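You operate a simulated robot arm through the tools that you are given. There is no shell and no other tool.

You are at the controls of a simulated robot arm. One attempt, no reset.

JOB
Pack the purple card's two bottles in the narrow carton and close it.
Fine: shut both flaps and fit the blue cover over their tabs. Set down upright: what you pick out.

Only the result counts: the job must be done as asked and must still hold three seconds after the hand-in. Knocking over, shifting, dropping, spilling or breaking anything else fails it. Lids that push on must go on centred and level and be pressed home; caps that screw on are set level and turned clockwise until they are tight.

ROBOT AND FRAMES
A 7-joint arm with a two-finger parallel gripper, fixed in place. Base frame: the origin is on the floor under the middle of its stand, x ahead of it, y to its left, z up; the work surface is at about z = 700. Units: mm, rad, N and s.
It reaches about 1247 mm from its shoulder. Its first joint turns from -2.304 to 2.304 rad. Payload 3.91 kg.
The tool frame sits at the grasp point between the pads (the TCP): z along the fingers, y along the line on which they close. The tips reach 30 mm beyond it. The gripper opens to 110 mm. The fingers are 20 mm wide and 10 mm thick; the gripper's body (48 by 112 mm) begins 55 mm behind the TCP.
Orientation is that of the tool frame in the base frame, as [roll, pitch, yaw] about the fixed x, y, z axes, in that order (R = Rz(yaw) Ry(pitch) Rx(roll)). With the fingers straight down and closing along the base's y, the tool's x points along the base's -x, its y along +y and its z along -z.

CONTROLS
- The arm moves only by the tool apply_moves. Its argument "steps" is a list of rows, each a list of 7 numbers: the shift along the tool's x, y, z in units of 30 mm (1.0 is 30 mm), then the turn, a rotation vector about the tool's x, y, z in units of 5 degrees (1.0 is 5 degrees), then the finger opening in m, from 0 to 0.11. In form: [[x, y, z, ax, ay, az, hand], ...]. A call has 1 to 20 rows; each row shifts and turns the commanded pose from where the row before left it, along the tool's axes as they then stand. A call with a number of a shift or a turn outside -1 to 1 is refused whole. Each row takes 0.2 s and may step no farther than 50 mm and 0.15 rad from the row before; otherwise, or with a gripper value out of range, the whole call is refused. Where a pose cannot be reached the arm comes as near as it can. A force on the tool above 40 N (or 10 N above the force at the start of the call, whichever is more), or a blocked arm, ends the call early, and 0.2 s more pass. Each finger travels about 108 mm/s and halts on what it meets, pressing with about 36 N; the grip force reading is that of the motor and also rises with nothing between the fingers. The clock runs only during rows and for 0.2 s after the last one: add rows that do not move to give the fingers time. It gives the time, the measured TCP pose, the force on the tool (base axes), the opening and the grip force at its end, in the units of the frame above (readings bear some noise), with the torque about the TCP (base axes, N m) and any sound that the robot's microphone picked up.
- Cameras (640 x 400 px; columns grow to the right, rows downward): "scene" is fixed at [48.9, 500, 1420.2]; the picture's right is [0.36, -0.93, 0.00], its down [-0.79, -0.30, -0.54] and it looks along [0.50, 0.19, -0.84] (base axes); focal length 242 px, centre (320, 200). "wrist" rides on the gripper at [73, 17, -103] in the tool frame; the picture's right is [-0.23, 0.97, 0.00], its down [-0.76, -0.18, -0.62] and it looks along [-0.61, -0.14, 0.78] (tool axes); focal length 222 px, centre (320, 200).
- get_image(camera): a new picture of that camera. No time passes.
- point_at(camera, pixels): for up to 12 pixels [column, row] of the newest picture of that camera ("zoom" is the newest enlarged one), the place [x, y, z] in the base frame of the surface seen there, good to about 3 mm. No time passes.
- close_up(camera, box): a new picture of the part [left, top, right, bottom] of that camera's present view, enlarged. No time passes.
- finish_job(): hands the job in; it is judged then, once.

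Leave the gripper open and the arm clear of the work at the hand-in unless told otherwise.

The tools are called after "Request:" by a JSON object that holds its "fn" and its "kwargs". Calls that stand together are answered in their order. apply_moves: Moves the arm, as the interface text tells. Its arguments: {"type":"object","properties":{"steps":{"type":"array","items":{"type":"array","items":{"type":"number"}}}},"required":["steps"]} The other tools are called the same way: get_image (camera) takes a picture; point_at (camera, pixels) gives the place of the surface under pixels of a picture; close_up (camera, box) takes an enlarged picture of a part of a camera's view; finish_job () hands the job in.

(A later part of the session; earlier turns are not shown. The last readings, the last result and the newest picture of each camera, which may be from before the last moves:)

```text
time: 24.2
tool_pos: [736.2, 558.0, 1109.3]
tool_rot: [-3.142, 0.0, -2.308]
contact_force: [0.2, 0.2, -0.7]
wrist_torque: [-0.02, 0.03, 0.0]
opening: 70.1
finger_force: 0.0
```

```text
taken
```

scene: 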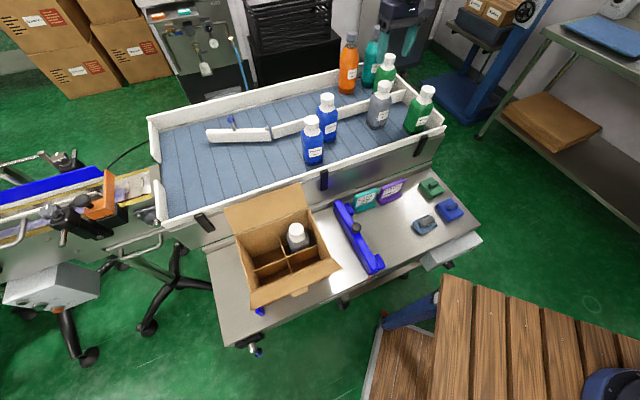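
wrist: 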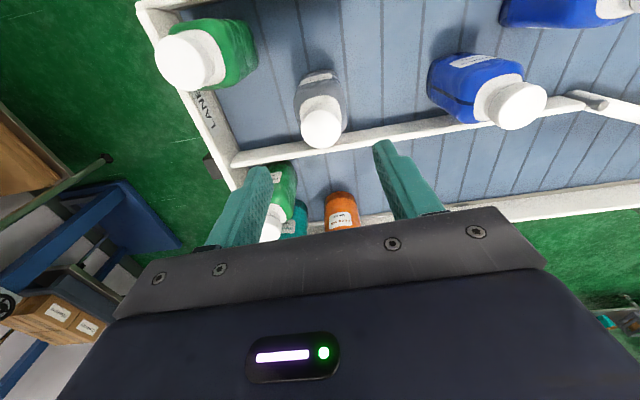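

P2 lies below the open gripper. I come down to z≈1038 and recheck its cap centre.

Request:
{"fn": "apply_moves", "kwargs": {"steps": [[0, 0, 0.8, 0, 0, 0, 0.07], [0, 0, 0.8, 0, 0, 0, 0.07], [0, 0, 0.77, 0, 0, 0, 0.07], [0, 0, 0, 0, 0, 0, 0.07]]}}

Request:
{"fn": "close_up", "kwargs": {"camera": "wrist", "box": [260, 60, 388, 220]}}

```text
time: 25.2
tool_pos: [735.8, 558.6, 1037.7]
tool_rot: [-3.141, 0.003, -2.309]
contact_force: [-0.1, -0.2, 0.6]
wrist_torque: [-0.02, -0.03, -0.01]
opening: 69.7
finger_force: 0.1
```

```text
2.50 times, centred on (324, 140) of wrist
```

zoom: 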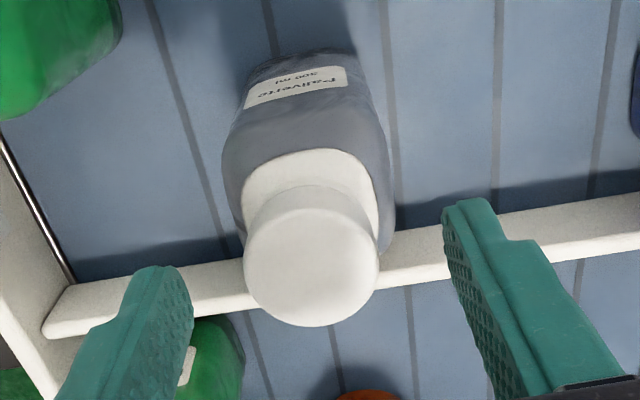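

Request:
{"fn": "point_at", "kwargs": {"camera": "zoom", "pixels": [[250, 266], [373, 258], [308, 216], [314, 320], [311, 263], [255, 95], [275, 90], [295, 86], [315, 81], [335, 76], [100, 305], [600, 210]]}}

```text
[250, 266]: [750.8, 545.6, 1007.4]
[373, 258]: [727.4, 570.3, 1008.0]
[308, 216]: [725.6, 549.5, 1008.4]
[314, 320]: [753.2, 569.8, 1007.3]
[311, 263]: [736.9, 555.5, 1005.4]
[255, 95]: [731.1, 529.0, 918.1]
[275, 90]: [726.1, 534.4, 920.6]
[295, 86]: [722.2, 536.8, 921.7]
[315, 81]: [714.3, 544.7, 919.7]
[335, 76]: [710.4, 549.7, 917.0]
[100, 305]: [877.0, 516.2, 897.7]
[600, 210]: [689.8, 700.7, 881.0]
```

P2's cap centre is about (737.5, 558.7) and its body is at about -45°, already matching the carton. I correct 1.7 mm, go down to z≈1007 and close.

Request:
{"fn": "apply_moves", "kwargs": {"steps": [[-0.043, -0.037, 0.51, 0, 0, 0, 0.07], [0, 0, 0.51, 0, 0, 0, 0.07], [0, 0, 0, 0, 0, 0, 0.07], [0, 0, 0, 0, 0, 0, 0.02], [0, 0, 0, 0, 0, 0, 0.02], [0, 0, 0, 0, 0, 0, 0.02]]}}

```text
time: 26.6
tool_pos: [737.7, 559.5, 1007.2]
tool_rot: [-3.141, 0.001, -2.31]
contact_force: [-0.2, -1.0, -0.3]
wrist_torque: [-0.06, -0.03, -0.05]
opening: 37.5
finger_force: 36.2
```

Gripped at 37.5 mm. I lift straight up.

Request:
{"fn": "apply_moves", "kwargs": {"steps": [[0, 0, -0.2, 0, 0, 0, 0.02], [0, 0, -0.4, 0, 0, 0, 0.02], [0, 0, -0.6, 0, 0, 0, 0.02], [0, 0, -0.7, 0, 0, 0, 0.02], [0, 0, -0.7, 0, 0, 0, 0.02], [0, 0, -0.6, 0, 0, 0, 0.02], [0, 0, -0.4, 0, 0, 0, 0.02], [0, 0, 0, 0, 0, 0, 0.02]]}}

Request:
{"fn": "get_image", "kwargs": {"camera": "wrist"}}

Request:
{"fn": "get_image", "kwargs": {"camera": "scene"}}

```text
time: 28.4
tool_pos: [738.1, 559.4, 1115.7]
tool_rot: [3.141, 0.001, -2.31]
contact_force: [-0.5, 0.0, -2.8]
wrist_torque: [0.02, 0.01, 0.03]
opening: 37.3
finger_force: 36.3
```

```text
taken
```

wrist: 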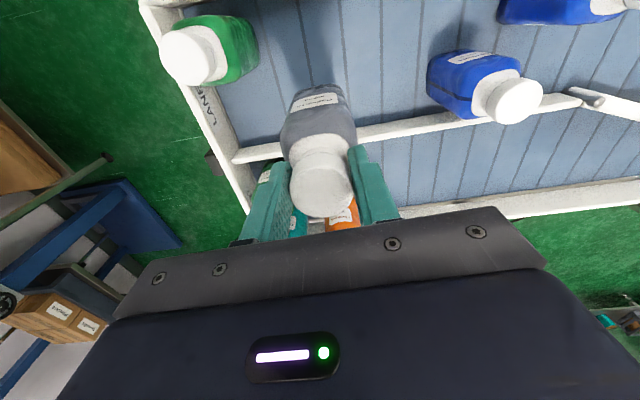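

```text
taken
```

scene: 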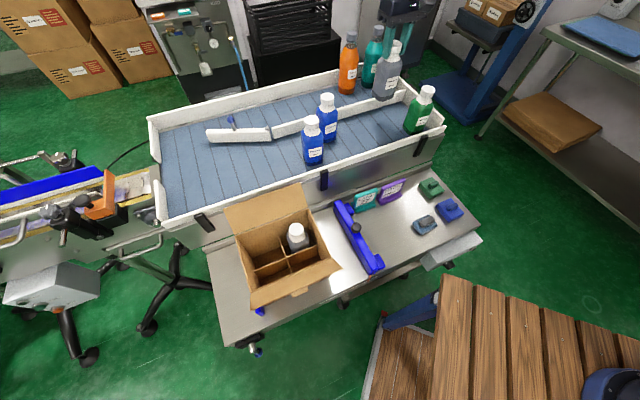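

Both pieces look fine: P2 lifted alone, nothing else moved. I carry it via (420, 580), well clear of the blue bottles, to above the back-left cell at (211.4, 721.4).

Request:
{"fn": "apply_moves", "kwargs": {"steps": [[0.33, 0.415, 0, 0, 0, 0, 0.02], [0.663, 0.83, 0, 0, 0, 0, 0.02], [0.663, 0.83, 0, 0, 0, 0, 0.02], [0.663, 0.83, 0, 0, 0, 0, 0.02], [0.663, 0.83, 0, 0, 0, 0, 0.02], [0.663, 0.83, 0, 0, 0, 0, 0.02], [0.663, 0.83, 0, 0, 0, 0, 0.02], [0.663, 0.83, 0, 0, 0, 0, 0.02], [0.663, 0.83, 0, 0, 0, 0, 0.02], [0.663, 0.83, 0, 0, 0, 0, 0.02], [0.33, 0.415, 0, 0, 0, 0, 0.02], [0, 0, 0, 0, 0, 0, 0.02]]}}

Request:
{"fn": "apply_moves", "kwargs": {"steps": [[0.067, 0.462, 0, 0, 0, 0, 0.02], [0.133, 0.924, 0, 0, 0, 0, 0.02], [0.133, 0.924, 0, 0, 0, 0, 0.02], [0.133, 0.924, 0, 0, 0, 0, 0.02], [0.133, 0.924, 0, 0, 0, 0, 0.02], [0.133, 0.924, 0, 0, 0, 0, 0.02], [0.133, 0.924, 0, 0, 0, 0, 0.02], [0.133, 0.924, 0, 0, 0, 0, 0.02], [0.133, 0.924, 0, 0, 0, 0, 0.02], [0.067, 0.462, 0, 0, 0, 0, 0.02], [0, 0, 0, 0, 0, 0, 0.02]]}}

Request:
{"fn": "get_image", "kwargs": {"camera": "scene"}}

Request:
{"fn": "get_image", "kwargs": {"camera": "wrist"}}

```text
time: 31.0
tool_pos: [418.4, 579.5, 1114.3]
tool_rot: [3.142, 0.002, -2.308]
contact_force: [0.7, -0.2, -3.1]
wrist_torque: [0.01, 0.0, -0.03]
opening: 37.3
finger_force: 36.0
```

```text
time: 33.4
tool_pos: [209.7, 719.5, 1115.4]
tool_rot: [3.142, 0.0, -2.309]
contact_force: [0.0, 0.1, -3.1]
wrist_torque: [0.04, 0.03, 0.02]
opening: 37.2
finger_force: 35.9
```

```text
taken
```

scene: 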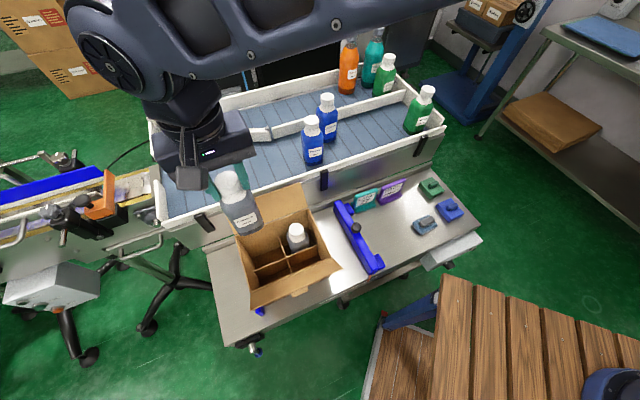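

```text
taken
```

wrist: 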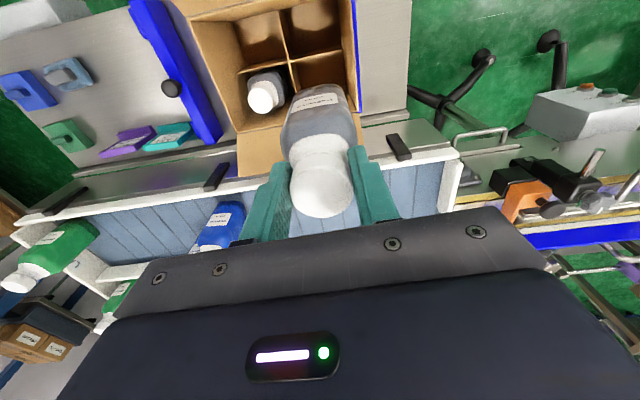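

P2 is above the back-left cell at (209.7, 719.5). I check its body's orientation in the scene view.

Request:
{"fn": "close_up", "kwargs": {"camera": "scene", "box": [205, 160, 285, 250]}}

```text
4.44 times, centred on (245, 205) of scene
```

zoom: 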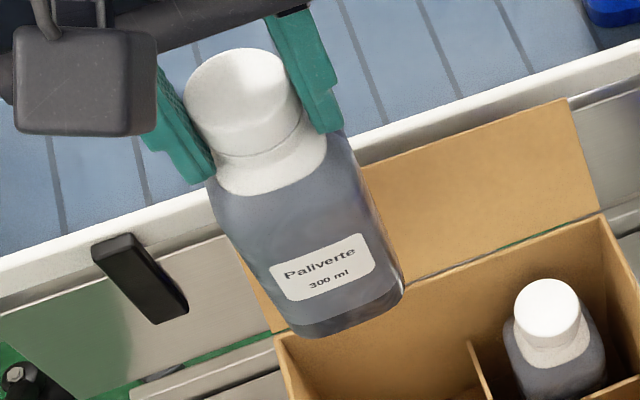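

Request:
{"fn": "point_at", "kwargs": {"camera": "zoom", "pixels": [[260, 268], [280, 261], [300, 254], [320, 247], [340, 240], [360, 232], [275, 308], [300, 302], [325, 295], [350, 288], [372, 280], [330, 325]]}}

```text
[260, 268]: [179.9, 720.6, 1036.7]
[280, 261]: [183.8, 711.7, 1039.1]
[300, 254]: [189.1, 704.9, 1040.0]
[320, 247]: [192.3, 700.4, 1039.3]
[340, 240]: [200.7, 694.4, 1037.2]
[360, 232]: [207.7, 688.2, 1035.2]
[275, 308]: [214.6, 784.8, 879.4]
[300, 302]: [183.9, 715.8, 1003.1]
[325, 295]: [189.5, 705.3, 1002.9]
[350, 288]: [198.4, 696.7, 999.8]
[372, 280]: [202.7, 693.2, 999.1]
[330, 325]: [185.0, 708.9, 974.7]
```

Measured yaw is about -48°, so I turn +2° to sit nearer the carton's -45°. The position already suits the cell, so I lower until the base is just above the dividers and look.

Request:
{"fn": "apply_moves", "kwargs": {"steps": [[0, 0, 0.4, 0, 0, -0.4, 0.02], [0, 0, 0.8, 0, 0, 0, 0.02], [0, 0, 0.8, 0, 0, 0, 0.02], [0, 0, 0.8, 0, 0, 0, 0.02], [0, 0, 0.8, 0, 0, 0, 0.02], [0, 0, 0.8, 0, 0, 0, 0.02], [0, 0, 0.6, 0, 0, 0, 0.02], [0, 0, 0.2, 0, 0, 0, 0.02], [0, 0, 0, 0, 0, 0, 0.02]]}}

Request:
{"fn": "close_up", "kwargs": {"camera": "scene", "box": [195, 170, 345, 310]}}

Request:
{"fn": "get_image", "kwargs": {"camera": "wrist"}}

```text
time: 35.4
tool_pos: [209.7, 719.6, 960.3]
tool_rot: [-3.141, 0.001, -2.275]
contact_force: [0.4, -0.1, -3.2]
wrist_torque: [-0.03, 0.03, -0.01]
opening: 37.3
finger_force: 36.5
```

```text
2.86 times, centred on (270, 240) of scene
```

zoom: 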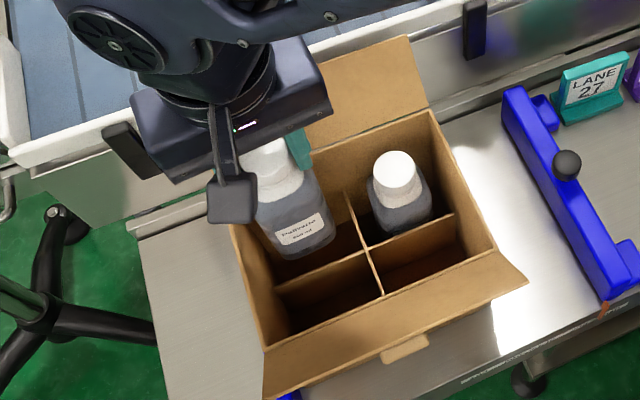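

```text
taken
```

wrist: 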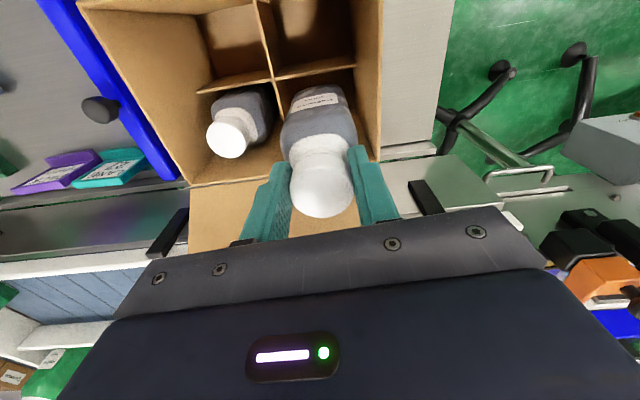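

P2's base is within the back-left cell. I lower in steps to just above the floor.

Request:
{"fn": "apply_moves", "kwargs": {"steps": [[0, 0, 0.4, 0, 0, 0, 0.02], [0, 0, 0.6, 0, 0, 0, 0.02], [0, 0, 0.6, 0, 0, 0, 0.02], [0, 0, 0.6, 0, 0, 0, 0.02], [0, 0, 0.5, 0, 0, 0, 0.02], [0, 0, 0.3, 0, 0, 0, 0.02], [0, 0, 0.2, 0, 0, 0, 0.02], [0, 0, 0.15, 0, 0, 0, 0.02], [0, 0, 0, 0, 0, 0, 0.02]]}}

```text
time: 37.4
tool_pos: [210.7, 719.9, 858.2]
tool_rot: [-3.141, 0.002, -2.275]
contact_force: [0.0, 0.8, -3.5]
wrist_torque: [0.01, -0.01, -0.01]
opening: 37.5
finger_force: 36.2
```

Still hanging freely (−3.5 N). I creep down the last few millimetres.

Request:
{"fn": "apply_moves", "kwargs": {"steps": [[0, 0, 0.05, 0, 0, 0, 0.02], [0, 0, 0.05, 0, 0, 0, 0.02], [0, 0, 0.04, 0, 0, 0, 0.02], [0, 0, 0, 0, 0, 0, 0.02]]}}

```text
time: 38.4
tool_pos: [210.5, 719.7, 854.4]
tool_rot: [-3.14, 0.001, -2.273]
contact_force: [0.1, -1.3, -2.5]
wrist_torque: [-0.07, -0.01, 0.04]
opening: 37.2
finger_force: 36.6
```

Request:
{"fn": "apply_moves", "kwargs": {"steps": [[0, 0, 0.04, 0, 0, 0, 0.02], [0, 0, 0, 0, 0, 0, 0.02]]}}

```text
time: 39.0
tool_pos: [210.8, 721.4, 853.9]
tool_rot: [-3.141, 0.001, -2.273]
contact_force: [-0.3, -3.9, 16.0]
wrist_torque: [-0.79, 0.05, -0.02]
opening: 37.7
finger_force: 35.9
```

Floor contact at +16 N. I ease up 0.6 mm and open to 58 mm.

Request:
{"fn": "apply_moves", "kwargs": {"steps": [[0, 0, -0.02, 0, 0, 0, 0.02], [0, 0, 0, 0, 0, 0, 0.05], [0, 0, 0, 0, 0, 0, 0.058], [0, 0, 0, 0, 0, 0, 0.058]]}}

Request:
{"fn": "get_image", "kwargs": {"camera": "wrist"}}

```text
time: 40.0
tool_pos: [210.4, 720.6, 853.8]
tool_rot: [-3.141, 0.001, -2.273]
contact_force: [0.2, 0.0, 0.9]
wrist_torque: [0.01, -0.03, 0.0]
opening: 58.0
finger_force: 0.1
```

```text
taken
```

wrist: 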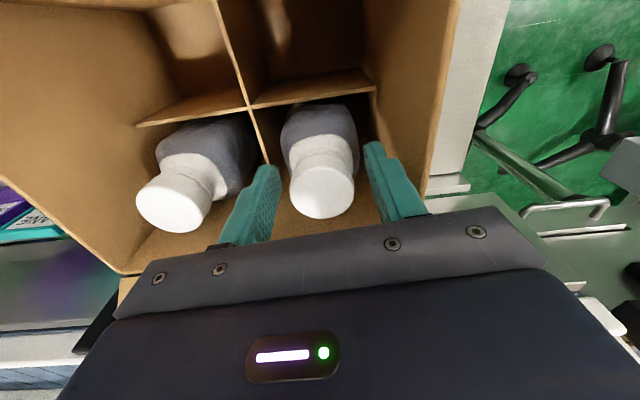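

P2 stands released. I raise the tool straight out of the carton, align its yaw with the carton (turn -5°) up high, and close the fingers.

Request:
{"fn": "apply_moves", "kwargs": {"steps": [[0, 0, -0.3, 0, 0, 0, 0.058], [0, 0, -0.7, 0, 0, 0, 0.058], [0, 0, -1, 0, 0, 0, 0.058], [0, 0, -1, 0, 0, 0, 0.058], [0, 0, -1, 0, 0, 0, 0.058], [0, 0, -1, 0, 0, 0, 0.058], [0, 0, -1, 0, 0, 0, 0.058], [0, 0, -1, 0, 0, 0, 0.04], [0, 0, -1, 0, 0, 1, 0.0], [0, 0, 0, 0, 0, 0, 0.0], [0, 0, 0, 0, 0, 0, 0.0]]}}

Request:
{"fn": "get_image", "kwargs": {"camera": "wrist"}}

Request:
{"fn": "get_image", "kwargs": {"camera": "scene"}}

```text
time: 42.4
tool_pos: [210.6, 719.6, 1094.6]
tool_rot: [3.14, 0.003, -2.361]
contact_force: [-0.2, -0.2, -0.2]
wrist_torque: [0.0, 0.0, -0.01]
opening: 0.1
finger_force: 35.7
```

```text
taken
```

wrist: 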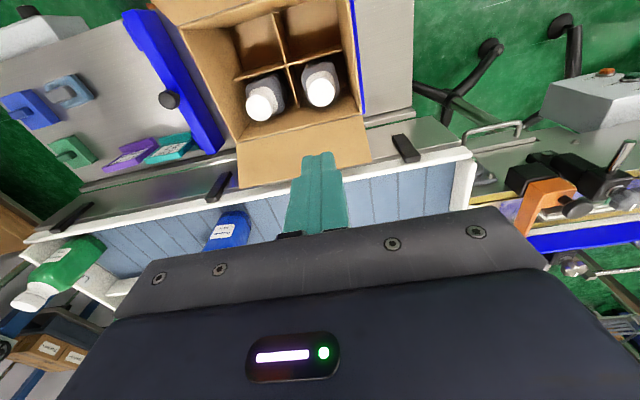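

```text
taken
```

scene: 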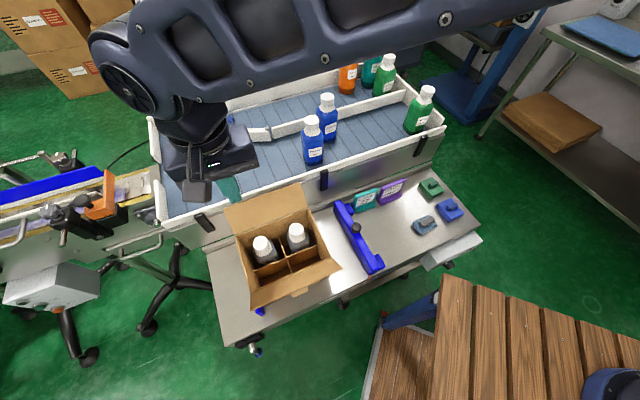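

Both bottles stand upright in the two back cells. Now I measure the flaps and the front tab in an enlarged scene view.

Request:
{"fn": "close_up", "kwargs": {"camera": "scene", "box": [240, 250, 345, 315]}}

```text
6.10 times, centred on (292, 282) of scene
```

zoom: 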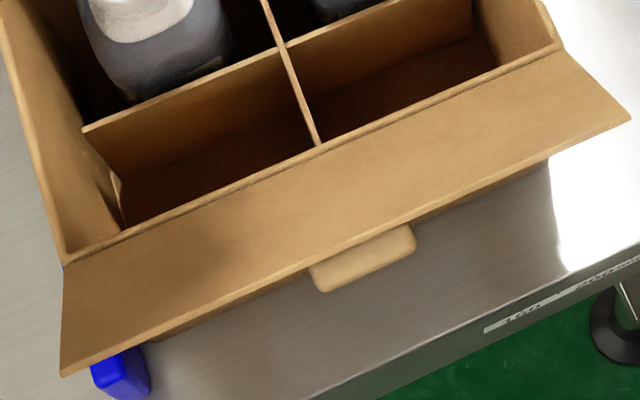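

Request:
{"fn": "point_at", "kwargs": {"camera": "zoom", "pixels": [[325, 265], [365, 248], [405, 232], [325, 285], [365, 268], [405, 250], [318, 262], [412, 228], [75, 370], [200, 305], [500, 185], [620, 115]]}}

Request:
{"fn": "point_at", "kwargs": {"camera": "zoom", "pixels": [[100, 255], [250, 190], [400, 125], [540, 62], [100, 310], [250, 245], [400, 180], [560, 110], [75, 345], [300, 250], [450, 190], [115, 375]]}}

```text
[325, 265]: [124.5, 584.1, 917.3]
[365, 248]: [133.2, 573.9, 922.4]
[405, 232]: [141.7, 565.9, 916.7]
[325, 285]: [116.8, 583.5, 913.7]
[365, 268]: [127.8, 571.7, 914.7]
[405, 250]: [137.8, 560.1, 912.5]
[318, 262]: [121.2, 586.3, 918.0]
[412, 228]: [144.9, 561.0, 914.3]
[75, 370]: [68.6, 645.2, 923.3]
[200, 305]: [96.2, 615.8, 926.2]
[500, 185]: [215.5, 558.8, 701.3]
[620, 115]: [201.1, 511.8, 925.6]
```

```text
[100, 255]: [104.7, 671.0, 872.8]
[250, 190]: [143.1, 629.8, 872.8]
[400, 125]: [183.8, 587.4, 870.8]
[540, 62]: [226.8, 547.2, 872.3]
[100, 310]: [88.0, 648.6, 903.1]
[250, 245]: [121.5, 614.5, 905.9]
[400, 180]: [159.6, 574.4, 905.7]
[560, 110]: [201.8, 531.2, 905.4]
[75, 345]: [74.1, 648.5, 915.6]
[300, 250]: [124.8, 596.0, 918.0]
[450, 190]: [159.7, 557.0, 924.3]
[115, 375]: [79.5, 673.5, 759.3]
```

The front tab is about 34 mm wide at the middle and square to the flap. Both flaps are about 74 mm long and open about 50° above horizontal, hinged at the rim. I'll close the back flap first: closed fingers go behind it, off the tab at 45 mm along its length. I position outside the flap, high, and then descend with the tips at z≈898, above the tray wall.

Request:
{"fn": "apply_moves", "kwargs": {"steps": [[-0.925, -0.77, 0, 0, 0, 0, 0], [-0.925, -0.77, 0, 0, 0, 0, 0], [-0.925, -0.77, 0, 0, 0, 0, 0], [-0.925, -0.77, 0, 0, 0, 0, 0], [0, 0, 0.79, 0, 0, 0, 0], [0, 0, 0.79, 0, 0, 0, 0], [0, 0, 0.79, 0, 0, 0, 0], [0, 0, 0.79, 0, 0, 0, 0], [0, 0, 0, 0, 0, 0, 0]]}}

Request:
{"fn": "get_image", "kwargs": {"camera": "wrist"}}

Request:
{"fn": "close_up", "kwargs": {"camera": "scene", "box": [195, 130, 355, 310]}}

```text
time: 44.4
tool_pos: [354.4, 732.6, 1000.6]
tool_rot: [3.141, 0.002, -2.361]
contact_force: [0.2, 0.2, -0.3]
wrist_torque: [-0.03, 0.0, 0.02]
opening: 0.0
finger_force: 35.5
```

```text
taken
```

wrist: 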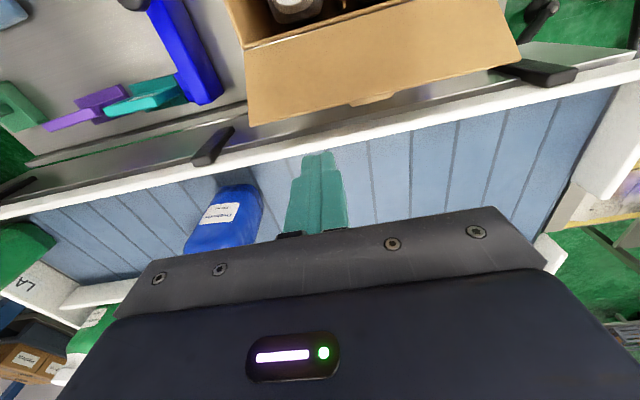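

```text
2.22 times, centred on (275, 220) of scene
```

zoom: 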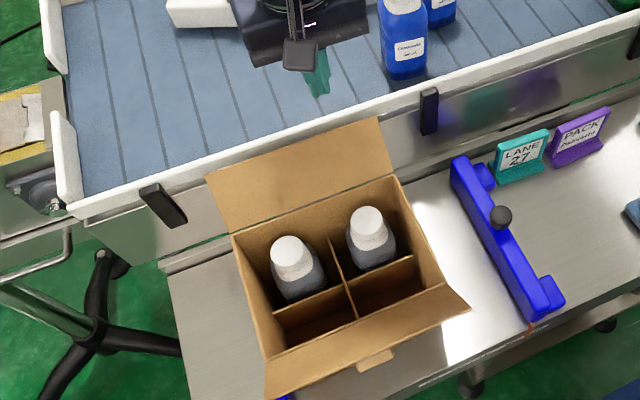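

The back flap's tab shows at about (372,98) in the wrist view. I check positions of the flap's free edge and the tray wall near my path.

Request:
{"fn": "point_at", "kwargs": {"camera": "wrist", "pixels": [[300, 112], [330, 104], [372, 101], [450, 78], [505, 60], [310, 145], [330, 140], [280, 152], [318, 160], [360, 130]]}}

```text
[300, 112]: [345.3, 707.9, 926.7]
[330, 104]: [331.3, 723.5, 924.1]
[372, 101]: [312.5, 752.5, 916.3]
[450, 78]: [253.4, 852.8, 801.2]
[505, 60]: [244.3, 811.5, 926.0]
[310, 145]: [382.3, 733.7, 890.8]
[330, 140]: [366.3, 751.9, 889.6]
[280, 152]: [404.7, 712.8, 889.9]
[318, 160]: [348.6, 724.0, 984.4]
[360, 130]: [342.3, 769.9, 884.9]
```

Flap edge is at w≈122 (z 924) and the tray wall at w≈166 (z 890). My fingers at w=145 fit between. I descend to TCP z≈928.

Request:
{"fn": "apply_moves", "kwargs": {"steps": [[0, 0, 0.8, 0, 0, 0, 0], [0, 0, 0.8, 0, 0, 0, 0], [0, 0, 0.8, 0, 0, 0, 0], [0, 0, 0, 0, 0, 0, 0]]}}

```text
time: 45.4
tool_pos: [354.7, 732.4, 926.6]
tool_rot: [3.141, 0.002, -2.361]
contact_force: [-0.4, -0.2, 0.4]
wrist_torque: [-0.02, 0.01, -0.01]
opening: 0.0
finger_force: 36.1
```

Clear of contact. I push slowly inward, across the carton (+tool x), 35 mm first.

Request:
{"fn": "apply_moves", "kwargs": {"steps": [[0.3, 0, 0, 0, 0, 0, 0], [0.3, 0, 0, 0, 0, 0, 0], [0.3, 0, 0, 0, 0, 0, 0], [0.3, 0, 0, 0, 0, 0, 0], [0, 0, 0, 0, 0, 0, 0]]}}

Request:
{"fn": "close_up", "kwargs": {"camera": "scene", "box": [195, 130, 355, 310]}}

```text
time: 46.1
tool_pos: [341.6, 718.8, 934.2]
tool_rot: [3.138, 0.013, -2.364]
contact_force: [0.1, 3.1, 1.6]
wrist_torque: [-0.01, 0.0, 0.0]
opening: 0.2
finger_force: 35.9
stopped in row 3: the force on the tool passed its limit at 49 N (the readings are from after the stop); the commanded pose is now the measured one
```

```text
2.22 times, centred on (275, 220) of scene
```

zoom: 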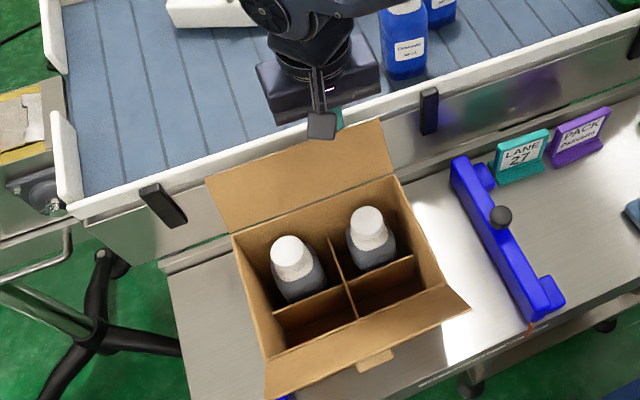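

The push stopped at 49 N. I check whether the flap or the carton moved before doing anything else.

Request:
{"fn": "get_image", "kwargs": {"camera": "wrist"}}

Request:
{"fn": "point_at", "kwargs": {"camera": "scene", "pixels": [[236, 237], [251, 291], [329, 258], [225, 209], [262, 196], [299, 185], [317, 248], [279, 240], [262, 246], [297, 230]]}}

Request:
{"fn": "close_up", "kwargs": {"camera": "scene", "box": [225, 170, 337, 270]}}

```text
taken
```

wrist: 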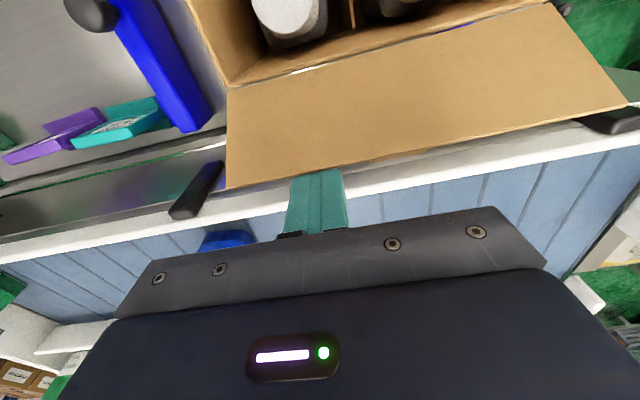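

```text
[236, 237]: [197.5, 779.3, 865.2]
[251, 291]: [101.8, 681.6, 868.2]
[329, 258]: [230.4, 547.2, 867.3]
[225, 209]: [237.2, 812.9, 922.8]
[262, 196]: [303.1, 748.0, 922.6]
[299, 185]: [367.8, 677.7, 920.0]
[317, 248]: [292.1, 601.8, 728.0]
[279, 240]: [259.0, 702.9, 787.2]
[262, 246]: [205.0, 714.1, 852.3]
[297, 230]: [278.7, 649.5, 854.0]
```

```text
4.00 times, centred on (281, 220) of scene
```

zoom: 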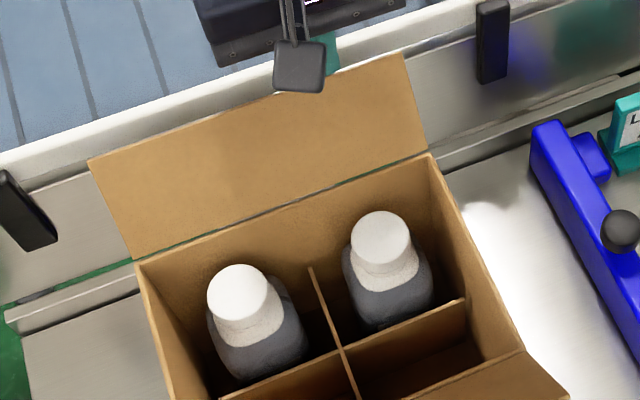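

Nothing moved: the rim, bottles and flap edge are all where they were. The tool is just touching the flap edge. I press again very slowly in sub-millimetre steps to read how the flap resists.

Request:
{"fn": "apply_moves", "kwargs": {"steps": [[0.03, 0, 0, 0, 0, 0, 0], [0.03, 0, 0, 0, 0, 0, 0], [0.03, 0, 0, 0, 0, 0, 0]]}}

Request:
{"fn": "close_up", "kwargs": {"camera": "wrist", "box": [220, 100, 420, 260]}}

```text
time: 47.0
tool_pos: [341.4, 717.7, 935.7]
tool_rot: [3.136, 0.014, -2.363]
contact_force: [6.8, 8.5, 17.2]
wrist_torque: [-0.21, 0.08, 0.04]
opening: 0.0
finger_force: 35.9
```

```text
2.50 times, centred on (320, 180) of wrist
```

zoom: 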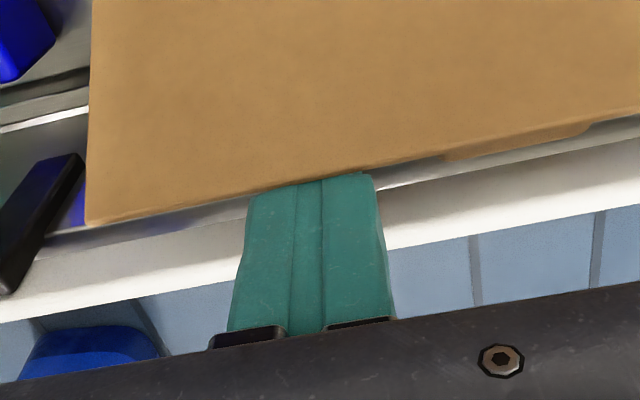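

The tool feels 17 N up and 11 N outward, so the contact isn't a simple flat push. I measure exactly where the flap's edge and my fingers are in this view.

Request:
{"fn": "point_at", "kwargs": {"camera": "zoom", "pixels": [[120, 213], [200, 200], [260, 186], [320, 176], [365, 168], [430, 158], [520, 142], [600, 122], [300, 200], [300, 250], [260, 300], [360, 300]]}}

Request:
{"fn": "close_up", "kwargs": {"camera": "scene", "box": [260, 160, 324, 215]}}

```text
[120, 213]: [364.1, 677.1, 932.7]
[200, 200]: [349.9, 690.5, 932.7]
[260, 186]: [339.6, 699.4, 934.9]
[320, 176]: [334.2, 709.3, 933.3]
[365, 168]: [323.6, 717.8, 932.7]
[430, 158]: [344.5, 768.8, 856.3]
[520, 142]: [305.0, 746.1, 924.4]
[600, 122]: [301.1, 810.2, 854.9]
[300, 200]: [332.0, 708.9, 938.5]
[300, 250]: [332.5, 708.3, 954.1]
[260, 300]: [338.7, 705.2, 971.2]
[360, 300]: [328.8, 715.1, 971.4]
```

```text
7.27 times, centred on (292, 188) of scene
```

zoom: 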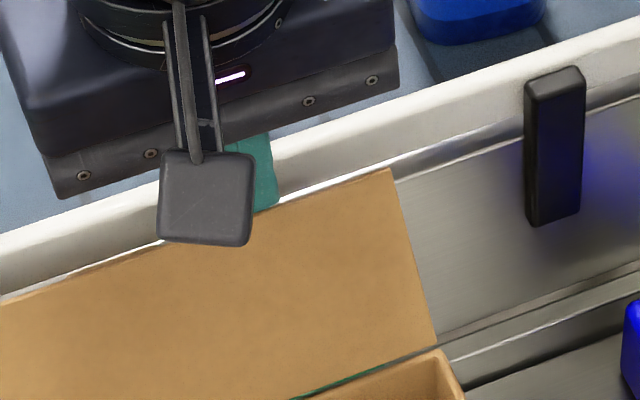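

The flap did turn: its edge is now at z≈933, w≈113. The fingers grip its edge by friction, so I must follow the edge's arc upward while moving in. I continue along that arc up to vertical.

Request:
{"fn": "apply_moves", "kwargs": {"steps": [[0.05, 0, -0.1, 0, 0, 0, 0], [0.116, 0, -0.065, 0, 0, 0, 0], [0.116, 0, -0.065, 0, 0, 0, 0], [0.125, 0, -0.055, 0, 0, 0, 0], [0.125, 0, -0.052, 0, 0, 0, 0], [0.128, 0, -0.04, 0, 0, 0, 0], [0.128, 0, -0.037, 0, 0, 0, 0]]}}

Request:
{"fn": "close_up", "kwargs": {"camera": "wrist", "box": [220, 60, 420, 260]}}

Request:
{"fn": "close_up", "kwargs": {"camera": "scene", "box": [215, 150, 345, 310]}}

```text
time: 48.5
tool_pos: [323.3, 701.1, 945.5]
tool_rot: [3.136, 0.01, -2.363]
contact_force: [-0.2, 0.1, -0.8]
wrist_torque: [-0.03, -0.01, -0.02]
opening: 0.0
finger_force: 36.3
```

```text
2.00 times, centred on (320, 160) of wrist
```

zoom: 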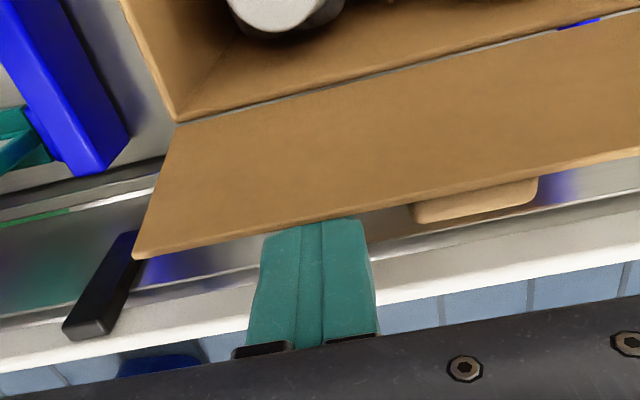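

```text
2.50 times, centred on (280, 230) of scene
```

zoom: 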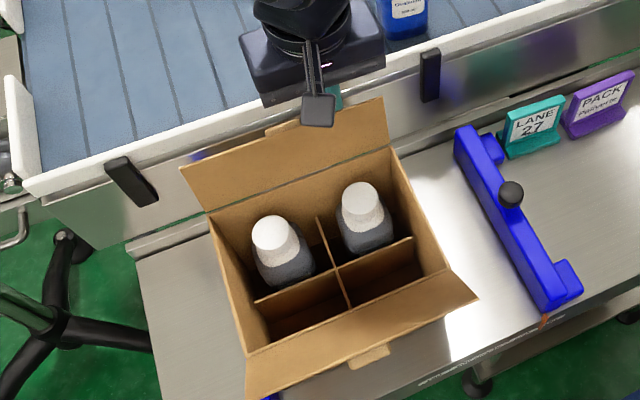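

The flap now follows with almost no force and holds where it is left. I continue the arc past vertical, to about 130° of swing, with the tip pressing about 50 mm from the hinge.

Request:
{"fn": "apply_moves", "kwargs": {"steps": [[0.255, 0, -0.025, 0, 0, 0, 0], [0.255, 0, -0.025, 0, 0, 0, 0], [0.29, 0, 0.027, 0, 0, 0, 0], [0.28, 0, 0.073, 0, 0, 0, 0], [0.263, 0, 0.123, 0, 0, 0, 0], [0.237, 0, 0.167, 0, 0, 0, 0], [0, 0, 0, 0, 0, 0, 0]]}}

Request:
{"fn": "close_up", "kwargs": {"camera": "wrist", "box": [200, 40, 440, 260]}}

Request:
{"fn": "close_up", "kwargs": {"camera": "scene", "box": [215, 150, 345, 310]}}

```text
time: 50.1
tool_pos: [289.1, 668.0, 933.8]
tool_rot: [3.136, 0.013, -2.362]
contact_force: [-0.4, -0.4, -0.1]
wrist_torque: [0.02, 0.06, 0.01]
opening: 0.0
finger_force: 35.8
```

```text
1.82 times, centred on (320, 150) of wrist
```

zoom: 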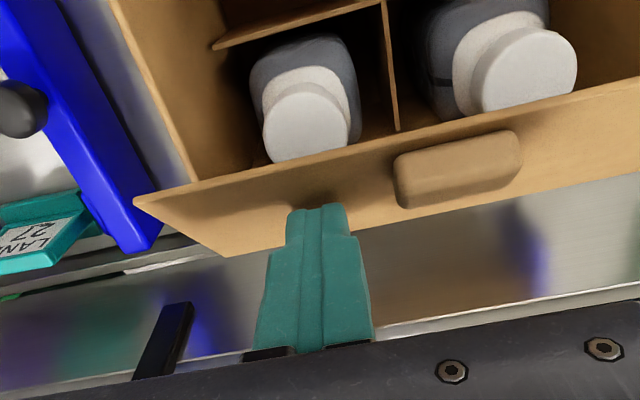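

```text
2.50 times, centred on (280, 230) of scene
```

zoom: 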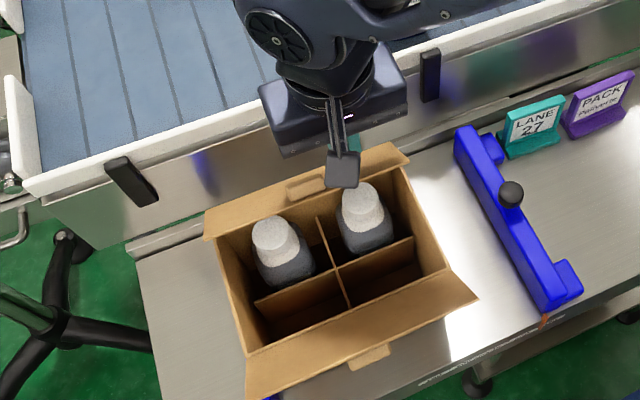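

The back flap is past vertical and its tab is standing off correctly. I continue the arc down.

Request:
{"fn": "apply_moves", "kwargs": {"steps": [[0.207, 0, 0.207, 0, 0, 0, 0], [0.167, 0, 0.237, 0, 0, 0, 0], [0.123, 0, 0.263, 0, 0, 0, 0], [0.073, 0, 0.28, 0, 0, 0, 0], [0, 0, 0, 0, 0, 0, 0]]}}

Request:
{"fn": "close_up", "kwargs": {"camera": "wrist", "box": [200, 40, 440, 260]}}

Request:
{"fn": "close_up", "kwargs": {"camera": "scene", "box": [215, 150, 345, 310]}}

```text
time: 51.4
tool_pos: [277.3, 655.4, 904.6]
tool_rot: [3.139, 0.013, -2.364]
contact_force: [0.3, 1.1, 0.5]
wrist_torque: [0.02, 0.0, 0.02]
opening: 0.0
finger_force: 35.8
```

```text
1.82 times, centred on (320, 150) of wrist
```

zoom: 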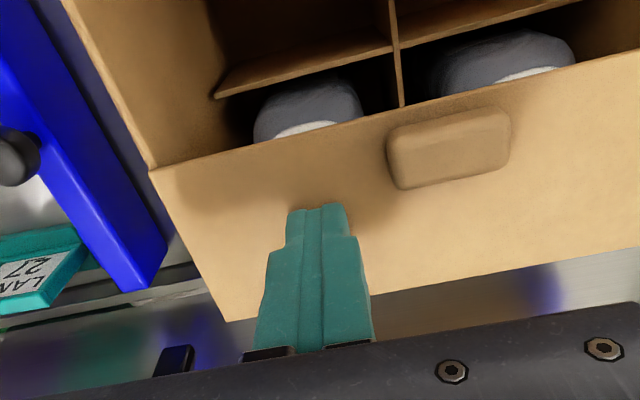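

```text
2.50 times, centred on (280, 230) of scene
```

zoom: 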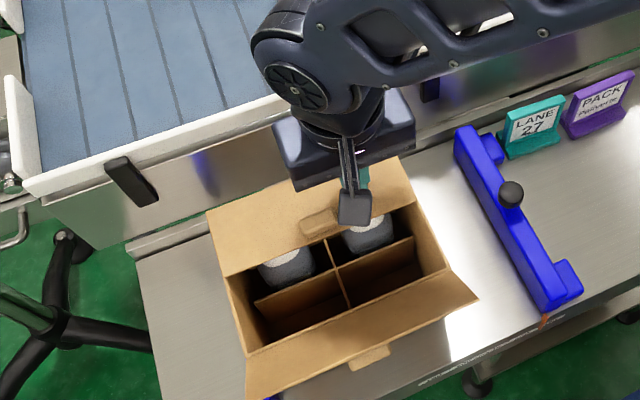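

The back flap is nearly flat. I measure its slope.

Request:
{"fn": "point_at", "kwargs": {"camera": "zoom", "pixels": [[215, 225], [235, 260], [260, 205], [270, 245], [300, 200], [400, 175], [415, 200], [290, 240], [318, 215], [318, 228]]}}

```text
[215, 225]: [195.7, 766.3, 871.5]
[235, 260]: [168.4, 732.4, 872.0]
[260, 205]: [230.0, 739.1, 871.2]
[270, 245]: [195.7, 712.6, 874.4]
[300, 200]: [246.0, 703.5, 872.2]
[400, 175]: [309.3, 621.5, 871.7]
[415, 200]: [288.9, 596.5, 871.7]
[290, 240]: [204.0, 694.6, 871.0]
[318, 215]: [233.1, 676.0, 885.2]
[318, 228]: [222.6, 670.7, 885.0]
```

The flap lies flat at z≈871.5 everywhere and its tab stands up to about z 885. I press lightly to confirm it's home.

Request:
{"fn": "apply_moves", "kwargs": {"steps": [[0, 0, 0.05, 0, 0, 0, 0], [0, 0, 0.05, 0, 0, 0, 0], [0, 0, 0.03, 0, 0, 0, 0], [0, 0, 0, 0, 0, 0, 0]]}}

```text
time: 52.3
tool_pos: [278.1, 656.1, 903.5]
tool_rot: [3.138, 0.014, -2.363]
contact_force: [-1.3, -9.8, 18.3]
wrist_torque: [-0.39, 0.11, 0.03]
opening: 0.1
finger_force: 36.3
stopped in row 4: the force on the tool passed its limit at 41 N (the readings are from after the stop); the commanded pose is now the measured one
```

It is home; it took the 41 N push. I raise the tool, remove its small tilt, and move over to outside the front flap: 45 mm along, at w≈-148.

Request:
{"fn": "apply_moves", "kwargs": {"steps": [[0, 0, -0.5, 0, 0, 0, 0], [0, 0, -0.9, 0, 0, 0, 0], [0, 0, -1, 0.04, 0.16, 0, 0], [0, 0, -1, 0, 0, 0, 0], [0, 0, -1, 0, 0, 0, 0], [0, 0, -0.5, 0, 0, 0, 0], [0.88, 0, 0, 0, 0, 0, 0], [0.88, 0, 0, 0, 0, 0, 0], [0.88, 0, 0, 0, 0, 0, 0], [0.88, 0, 0, 0, 0, 0, 0], [0.88, 0, 0, 0, 0, 0, 0], [0.88, 0, 0, 0, 0, 0, 0], [0.88, 0, 0, 0, 0, 0, 0], [0, 0, 0, 0, 0, 0, 0]]}}

Request:
{"fn": "get_image", "kwargs": {"camera": "scene"}}

Request:
{"fn": "get_image", "kwargs": {"camera": "wrist"}}

```text
time: 55.3
tool_pos: [145.3, 525.4, 1047.9]
tool_rot: [3.139, 0.0, -2.362]
contact_force: [0.0, -0.1, 0.3]
wrist_torque: [0.01, 0.03, 0.05]
opening: 0.1
finger_force: 36.1
```

```text
taken
```

scene: 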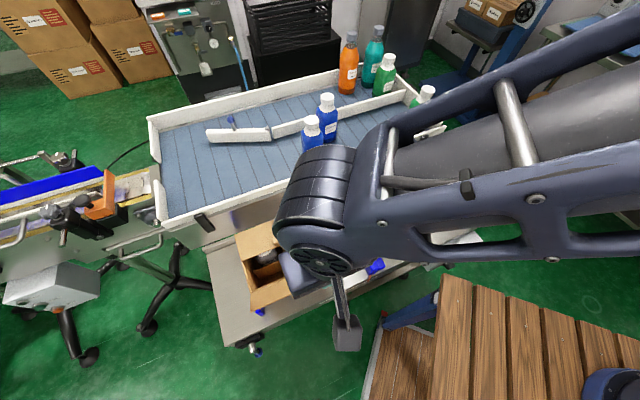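

```text
taken
```

wrist: 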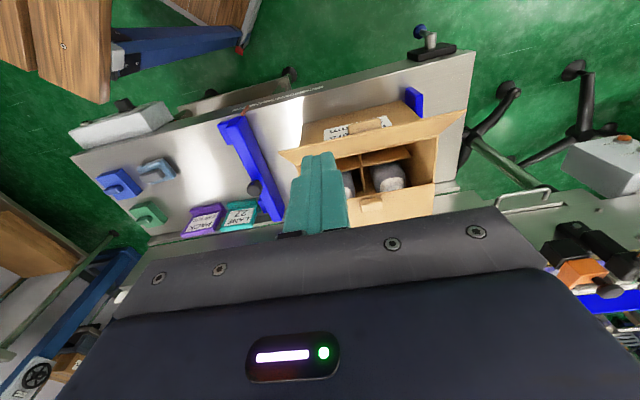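

The tool is outside the front flap. I descend to TCP z≈928, then approach the flap's edge gently.

Request:
{"fn": "apply_moves", "kwargs": {"steps": [[0, 0, 0.8, 0, 0, 0, 0], [0, 0, 0.8, 0, 0, 0, 0], [0, 0, 0.8, 0, 0, 0, 0], [0, 0, 0.8, 0, 0, 0, 0], [0, 0, 0.8, 0, 0, 0, 0], [-0.2, 0, 0, 0, 0, 0, 0], [-0.2, 0, 0, 0, 0, 0, 0], [0, 0, 0, 0, 0, 0, 0]]}}

Request:
{"fn": "get_image", "kwargs": {"camera": "wrist"}}

Request:
{"fn": "get_image", "kwargs": {"camera": "scene"}}

```text
time: 57.1
tool_pos: [154.0, 534.2, 928.2]
tool_rot: [3.14, 0.001, -2.363]
contact_force: [0.8, 0.3, 0.1]
wrist_torque: [0.01, -0.01, -0.01]
opening: 0.0
finger_force: 36.0
```

```text
taken
```

wrist: 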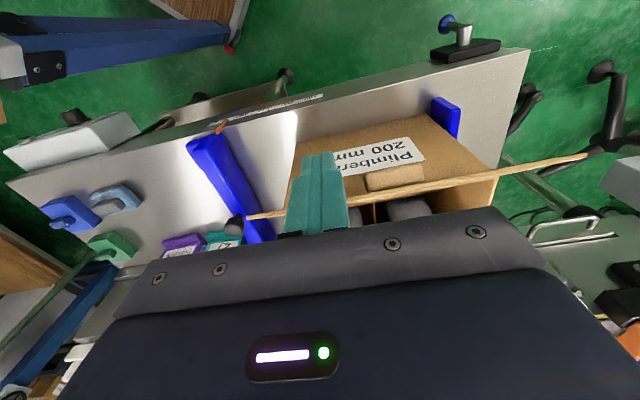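

```text
taken
```

scene: 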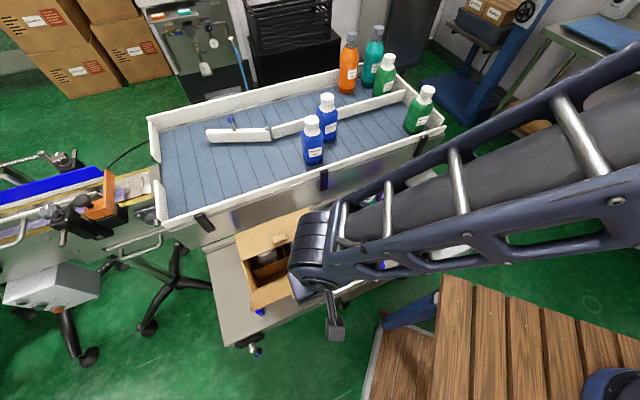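

No contact yet; the tool is 3 mm from the edge. I make contact and follow the front flap's edge along its arc upward and inward.

Request:
{"fn": "apply_moves", "kwargs": {"steps": [[-0.12, 0, 0, 0, 0, 0, 0], [-0.125, 0, -0.092, 0, 0, 0, 0], [-0.125, 0, -0.092, 0, 0, 0, 0], [-0.137, 0, -0.073, 0, 0, 0, 0], [-0.137, 0, -0.073, 0, 0, 0, 0], [-0.143, 0, -0.057, 0, 0, 0, 0], [-0.143, 0, -0.057, 0, 0, 0, 0], [0, 0, 0, 0, 0, 0, 0]]}}

Request:
{"fn": "get_image", "kwargs": {"camera": "wrist"}}

Request:
{"fn": "close_up", "kwargs": {"camera": "scene", "box": [215, 190, 365, 350]}}

```text
time: 58.9
tool_pos: [173.8, 553.6, 943.2]
tool_rot: [3.138, 0.0, -2.363]
contact_force: [-0.1, 0.2, -1.0]
wrist_torque: [-0.02, -0.01, -0.02]
opening: 0.0
finger_force: 35.9
```

```text
taken
```

wrist: 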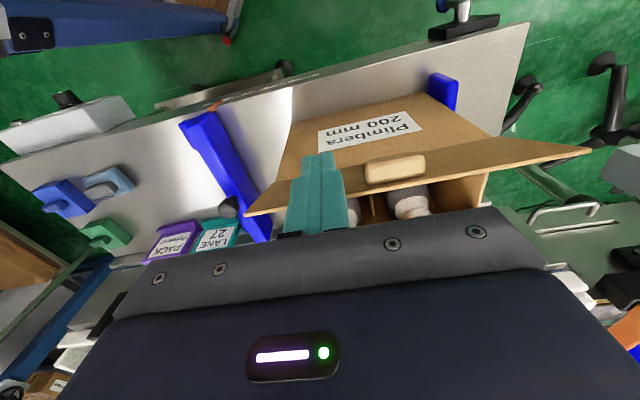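

```text
2.50 times, centred on (290, 270) of scene
```

zoom: 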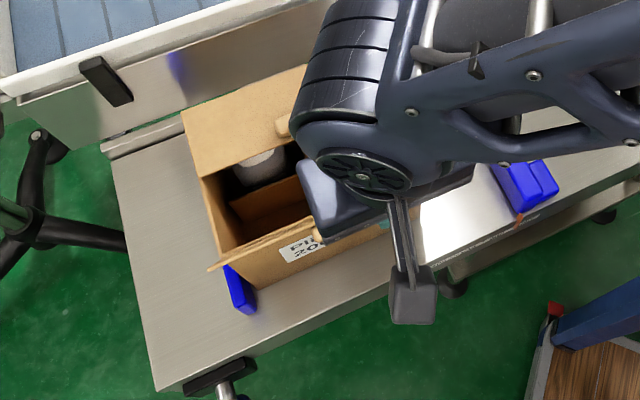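

The front flap is following well. I continue past vertical along the arc.

Request:
{"fn": "apply_moves", "kwargs": {"steps": [[-0.23, 0, -0.02, 0, 0, 0, 0], [-0.23, 0, -0.01, 0, 0, 0, 0], [-0.23, 0, 0, 0, 0, 0, 0], [-0.267, 0, 0.023, 0, 0, 0, 0], [-0.257, 0, 0.07, 0, 0, 0, 0], [-0.243, 0, 0.113, 0, 0, 0, 0], [-0.22, 0, 0.153, 0, 0, 0, 0], [0, 0, 0, 0, 0, 0, 0]]}}

Request:
{"fn": "get_image", "kwargs": {"camera": "wrist"}}

Request:
{"fn": "close_up", "kwargs": {"camera": "scene", "box": [215, 190, 365, 350]}}

```text
time: 60.7
tool_pos: [209.7, 589.0, 933.5]
tool_rot: [3.139, -0.001, -2.364]
contact_force: [0.5, 0.7, -0.2]
wrist_torque: [0.0, 0.0, -0.01]
opening: 0.0
finger_force: 35.6
```

```text
taken
```

wrist: 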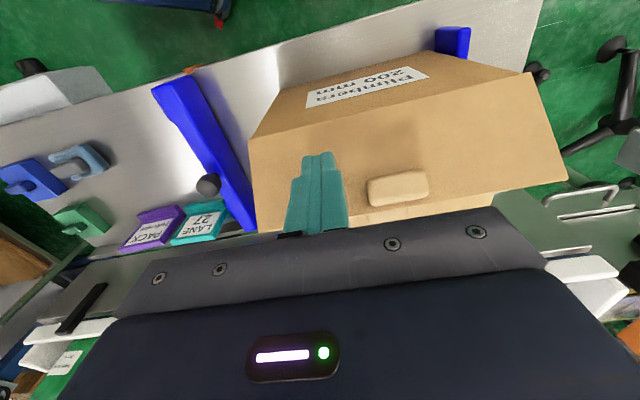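

```text
2.50 times, centred on (290, 270) of scene
```

zoom: 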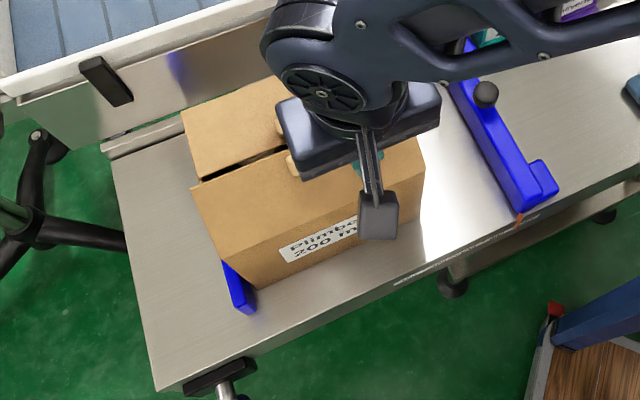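

The front flap is about 130° round. I continue down toward closed, watching the force as the two tabs come together.

Request:
{"fn": "apply_moves", "kwargs": {"steps": [[-0.187, 0, 0.187, 0, 0, 0, 0], [-0.153, 0, 0.22, 0, 0, 0, 0], [-0.113, 0, 0.243, 0, 0, 0, 0], [-0.07, 0, 0.257, 0, 0, 0, 0], [0, 0, 0, 0, 0, 0, 0]]}}

Request:
{"fn": "get_image", "kwargs": {"camera": "wrist"}}

Request:
{"fn": "close_up", "kwargs": {"camera": "scene", "box": [215, 190, 345, 310]}}

```text
time: 61.9
tool_pos: [221.1, 599.8, 905.2]
tool_rot: [3.141, 0.0, -2.363]
contact_force: [0.0, -0.7, -0.3]
wrist_torque: [-0.01, -0.03, -0.03]
opening: 0.0
finger_force: 36.2
```

```text
taken
```

wrist: 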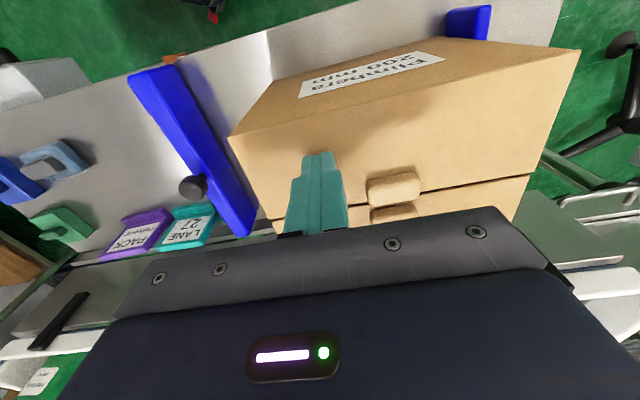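

```text
3.33 times, centred on (280, 250) of scene
```

zoom: 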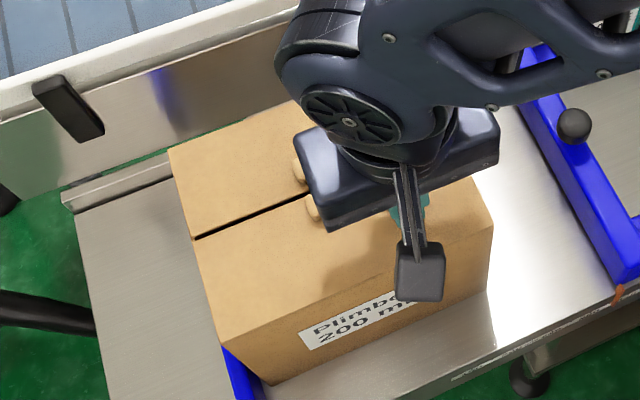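

The front flap is almost flat with no force, and the tabs sit side by side. I press it home gently.

Request:
{"fn": "apply_moves", "kwargs": {"steps": [[0, 0, 0.05, 0, 0, 0, 0], [0, 0, 0.04, 0, 0, 0, 0], [0, 0, 0.03, 0, 0, 0, 0], [0, 0, 0, 0, 0, 0, 0]]}}

```text
time: 62.9
tool_pos: [220.9, 601.0, 903.1]
tool_rot: [3.138, 0.003, -2.362]
contact_force: [3.0, -3.7, 34.0]
wrist_torque: [-0.3, 0.13, 0.0]
opening: 0.2
finger_force: 35.6
```

Pressed with 34 N, so it is home. I raise the tool and back off a little to view the closed flaps and tabs.

Request:
{"fn": "apply_moves", "kwargs": {"steps": [[0, 0, -0.5, 0, 0, 0, 0], [0, 0, -0.9, 0.03, 0.03, 0, 0], [0, 0, -0.9, 0, 0, 0, 0], [0.6, 0.5, -0.9, 0, 0, 0, 0], [0.6, 0.5, -0.9, 0, 0, 0, 0], [0.6, 0.5, 0, 0, 0, 0, 0], [0, 0, 0, 0, 0, 0, 0]]}}

Request:
{"fn": "get_image", "kwargs": {"camera": "wrist"}}

Request:
{"fn": "get_image", "kwargs": {"camera": "scene"}}

```text
time: 64.5
tool_pos: [151.2, 594.9, 1026.5]
tool_rot: [-3.141, -0.004, -2.362]
contact_force: [-1.0, 0.1, -1.7]
wrist_torque: [-0.01, -0.01, -0.03]
opening: 0.1
finger_force: 36.0
```

```text
taken
```

wrist: 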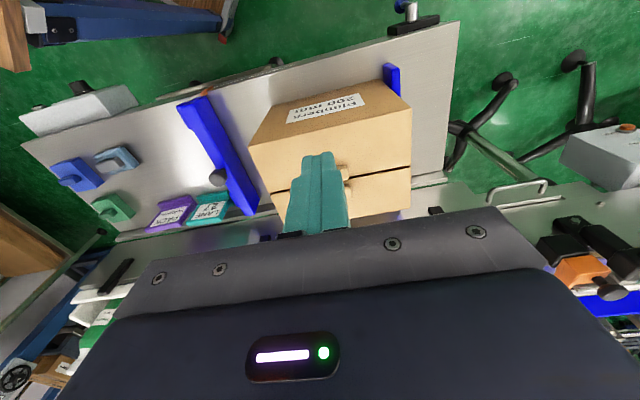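

```text
taken
```

scene: 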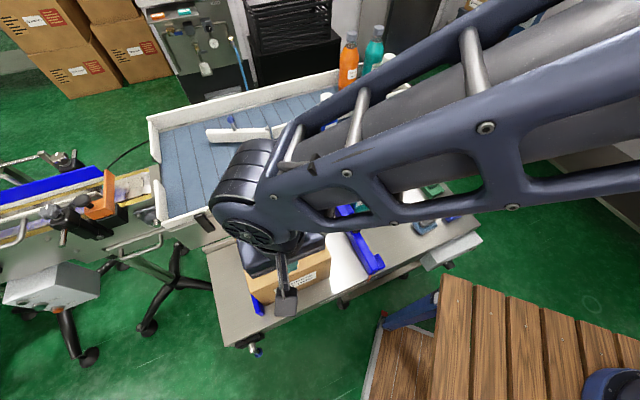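

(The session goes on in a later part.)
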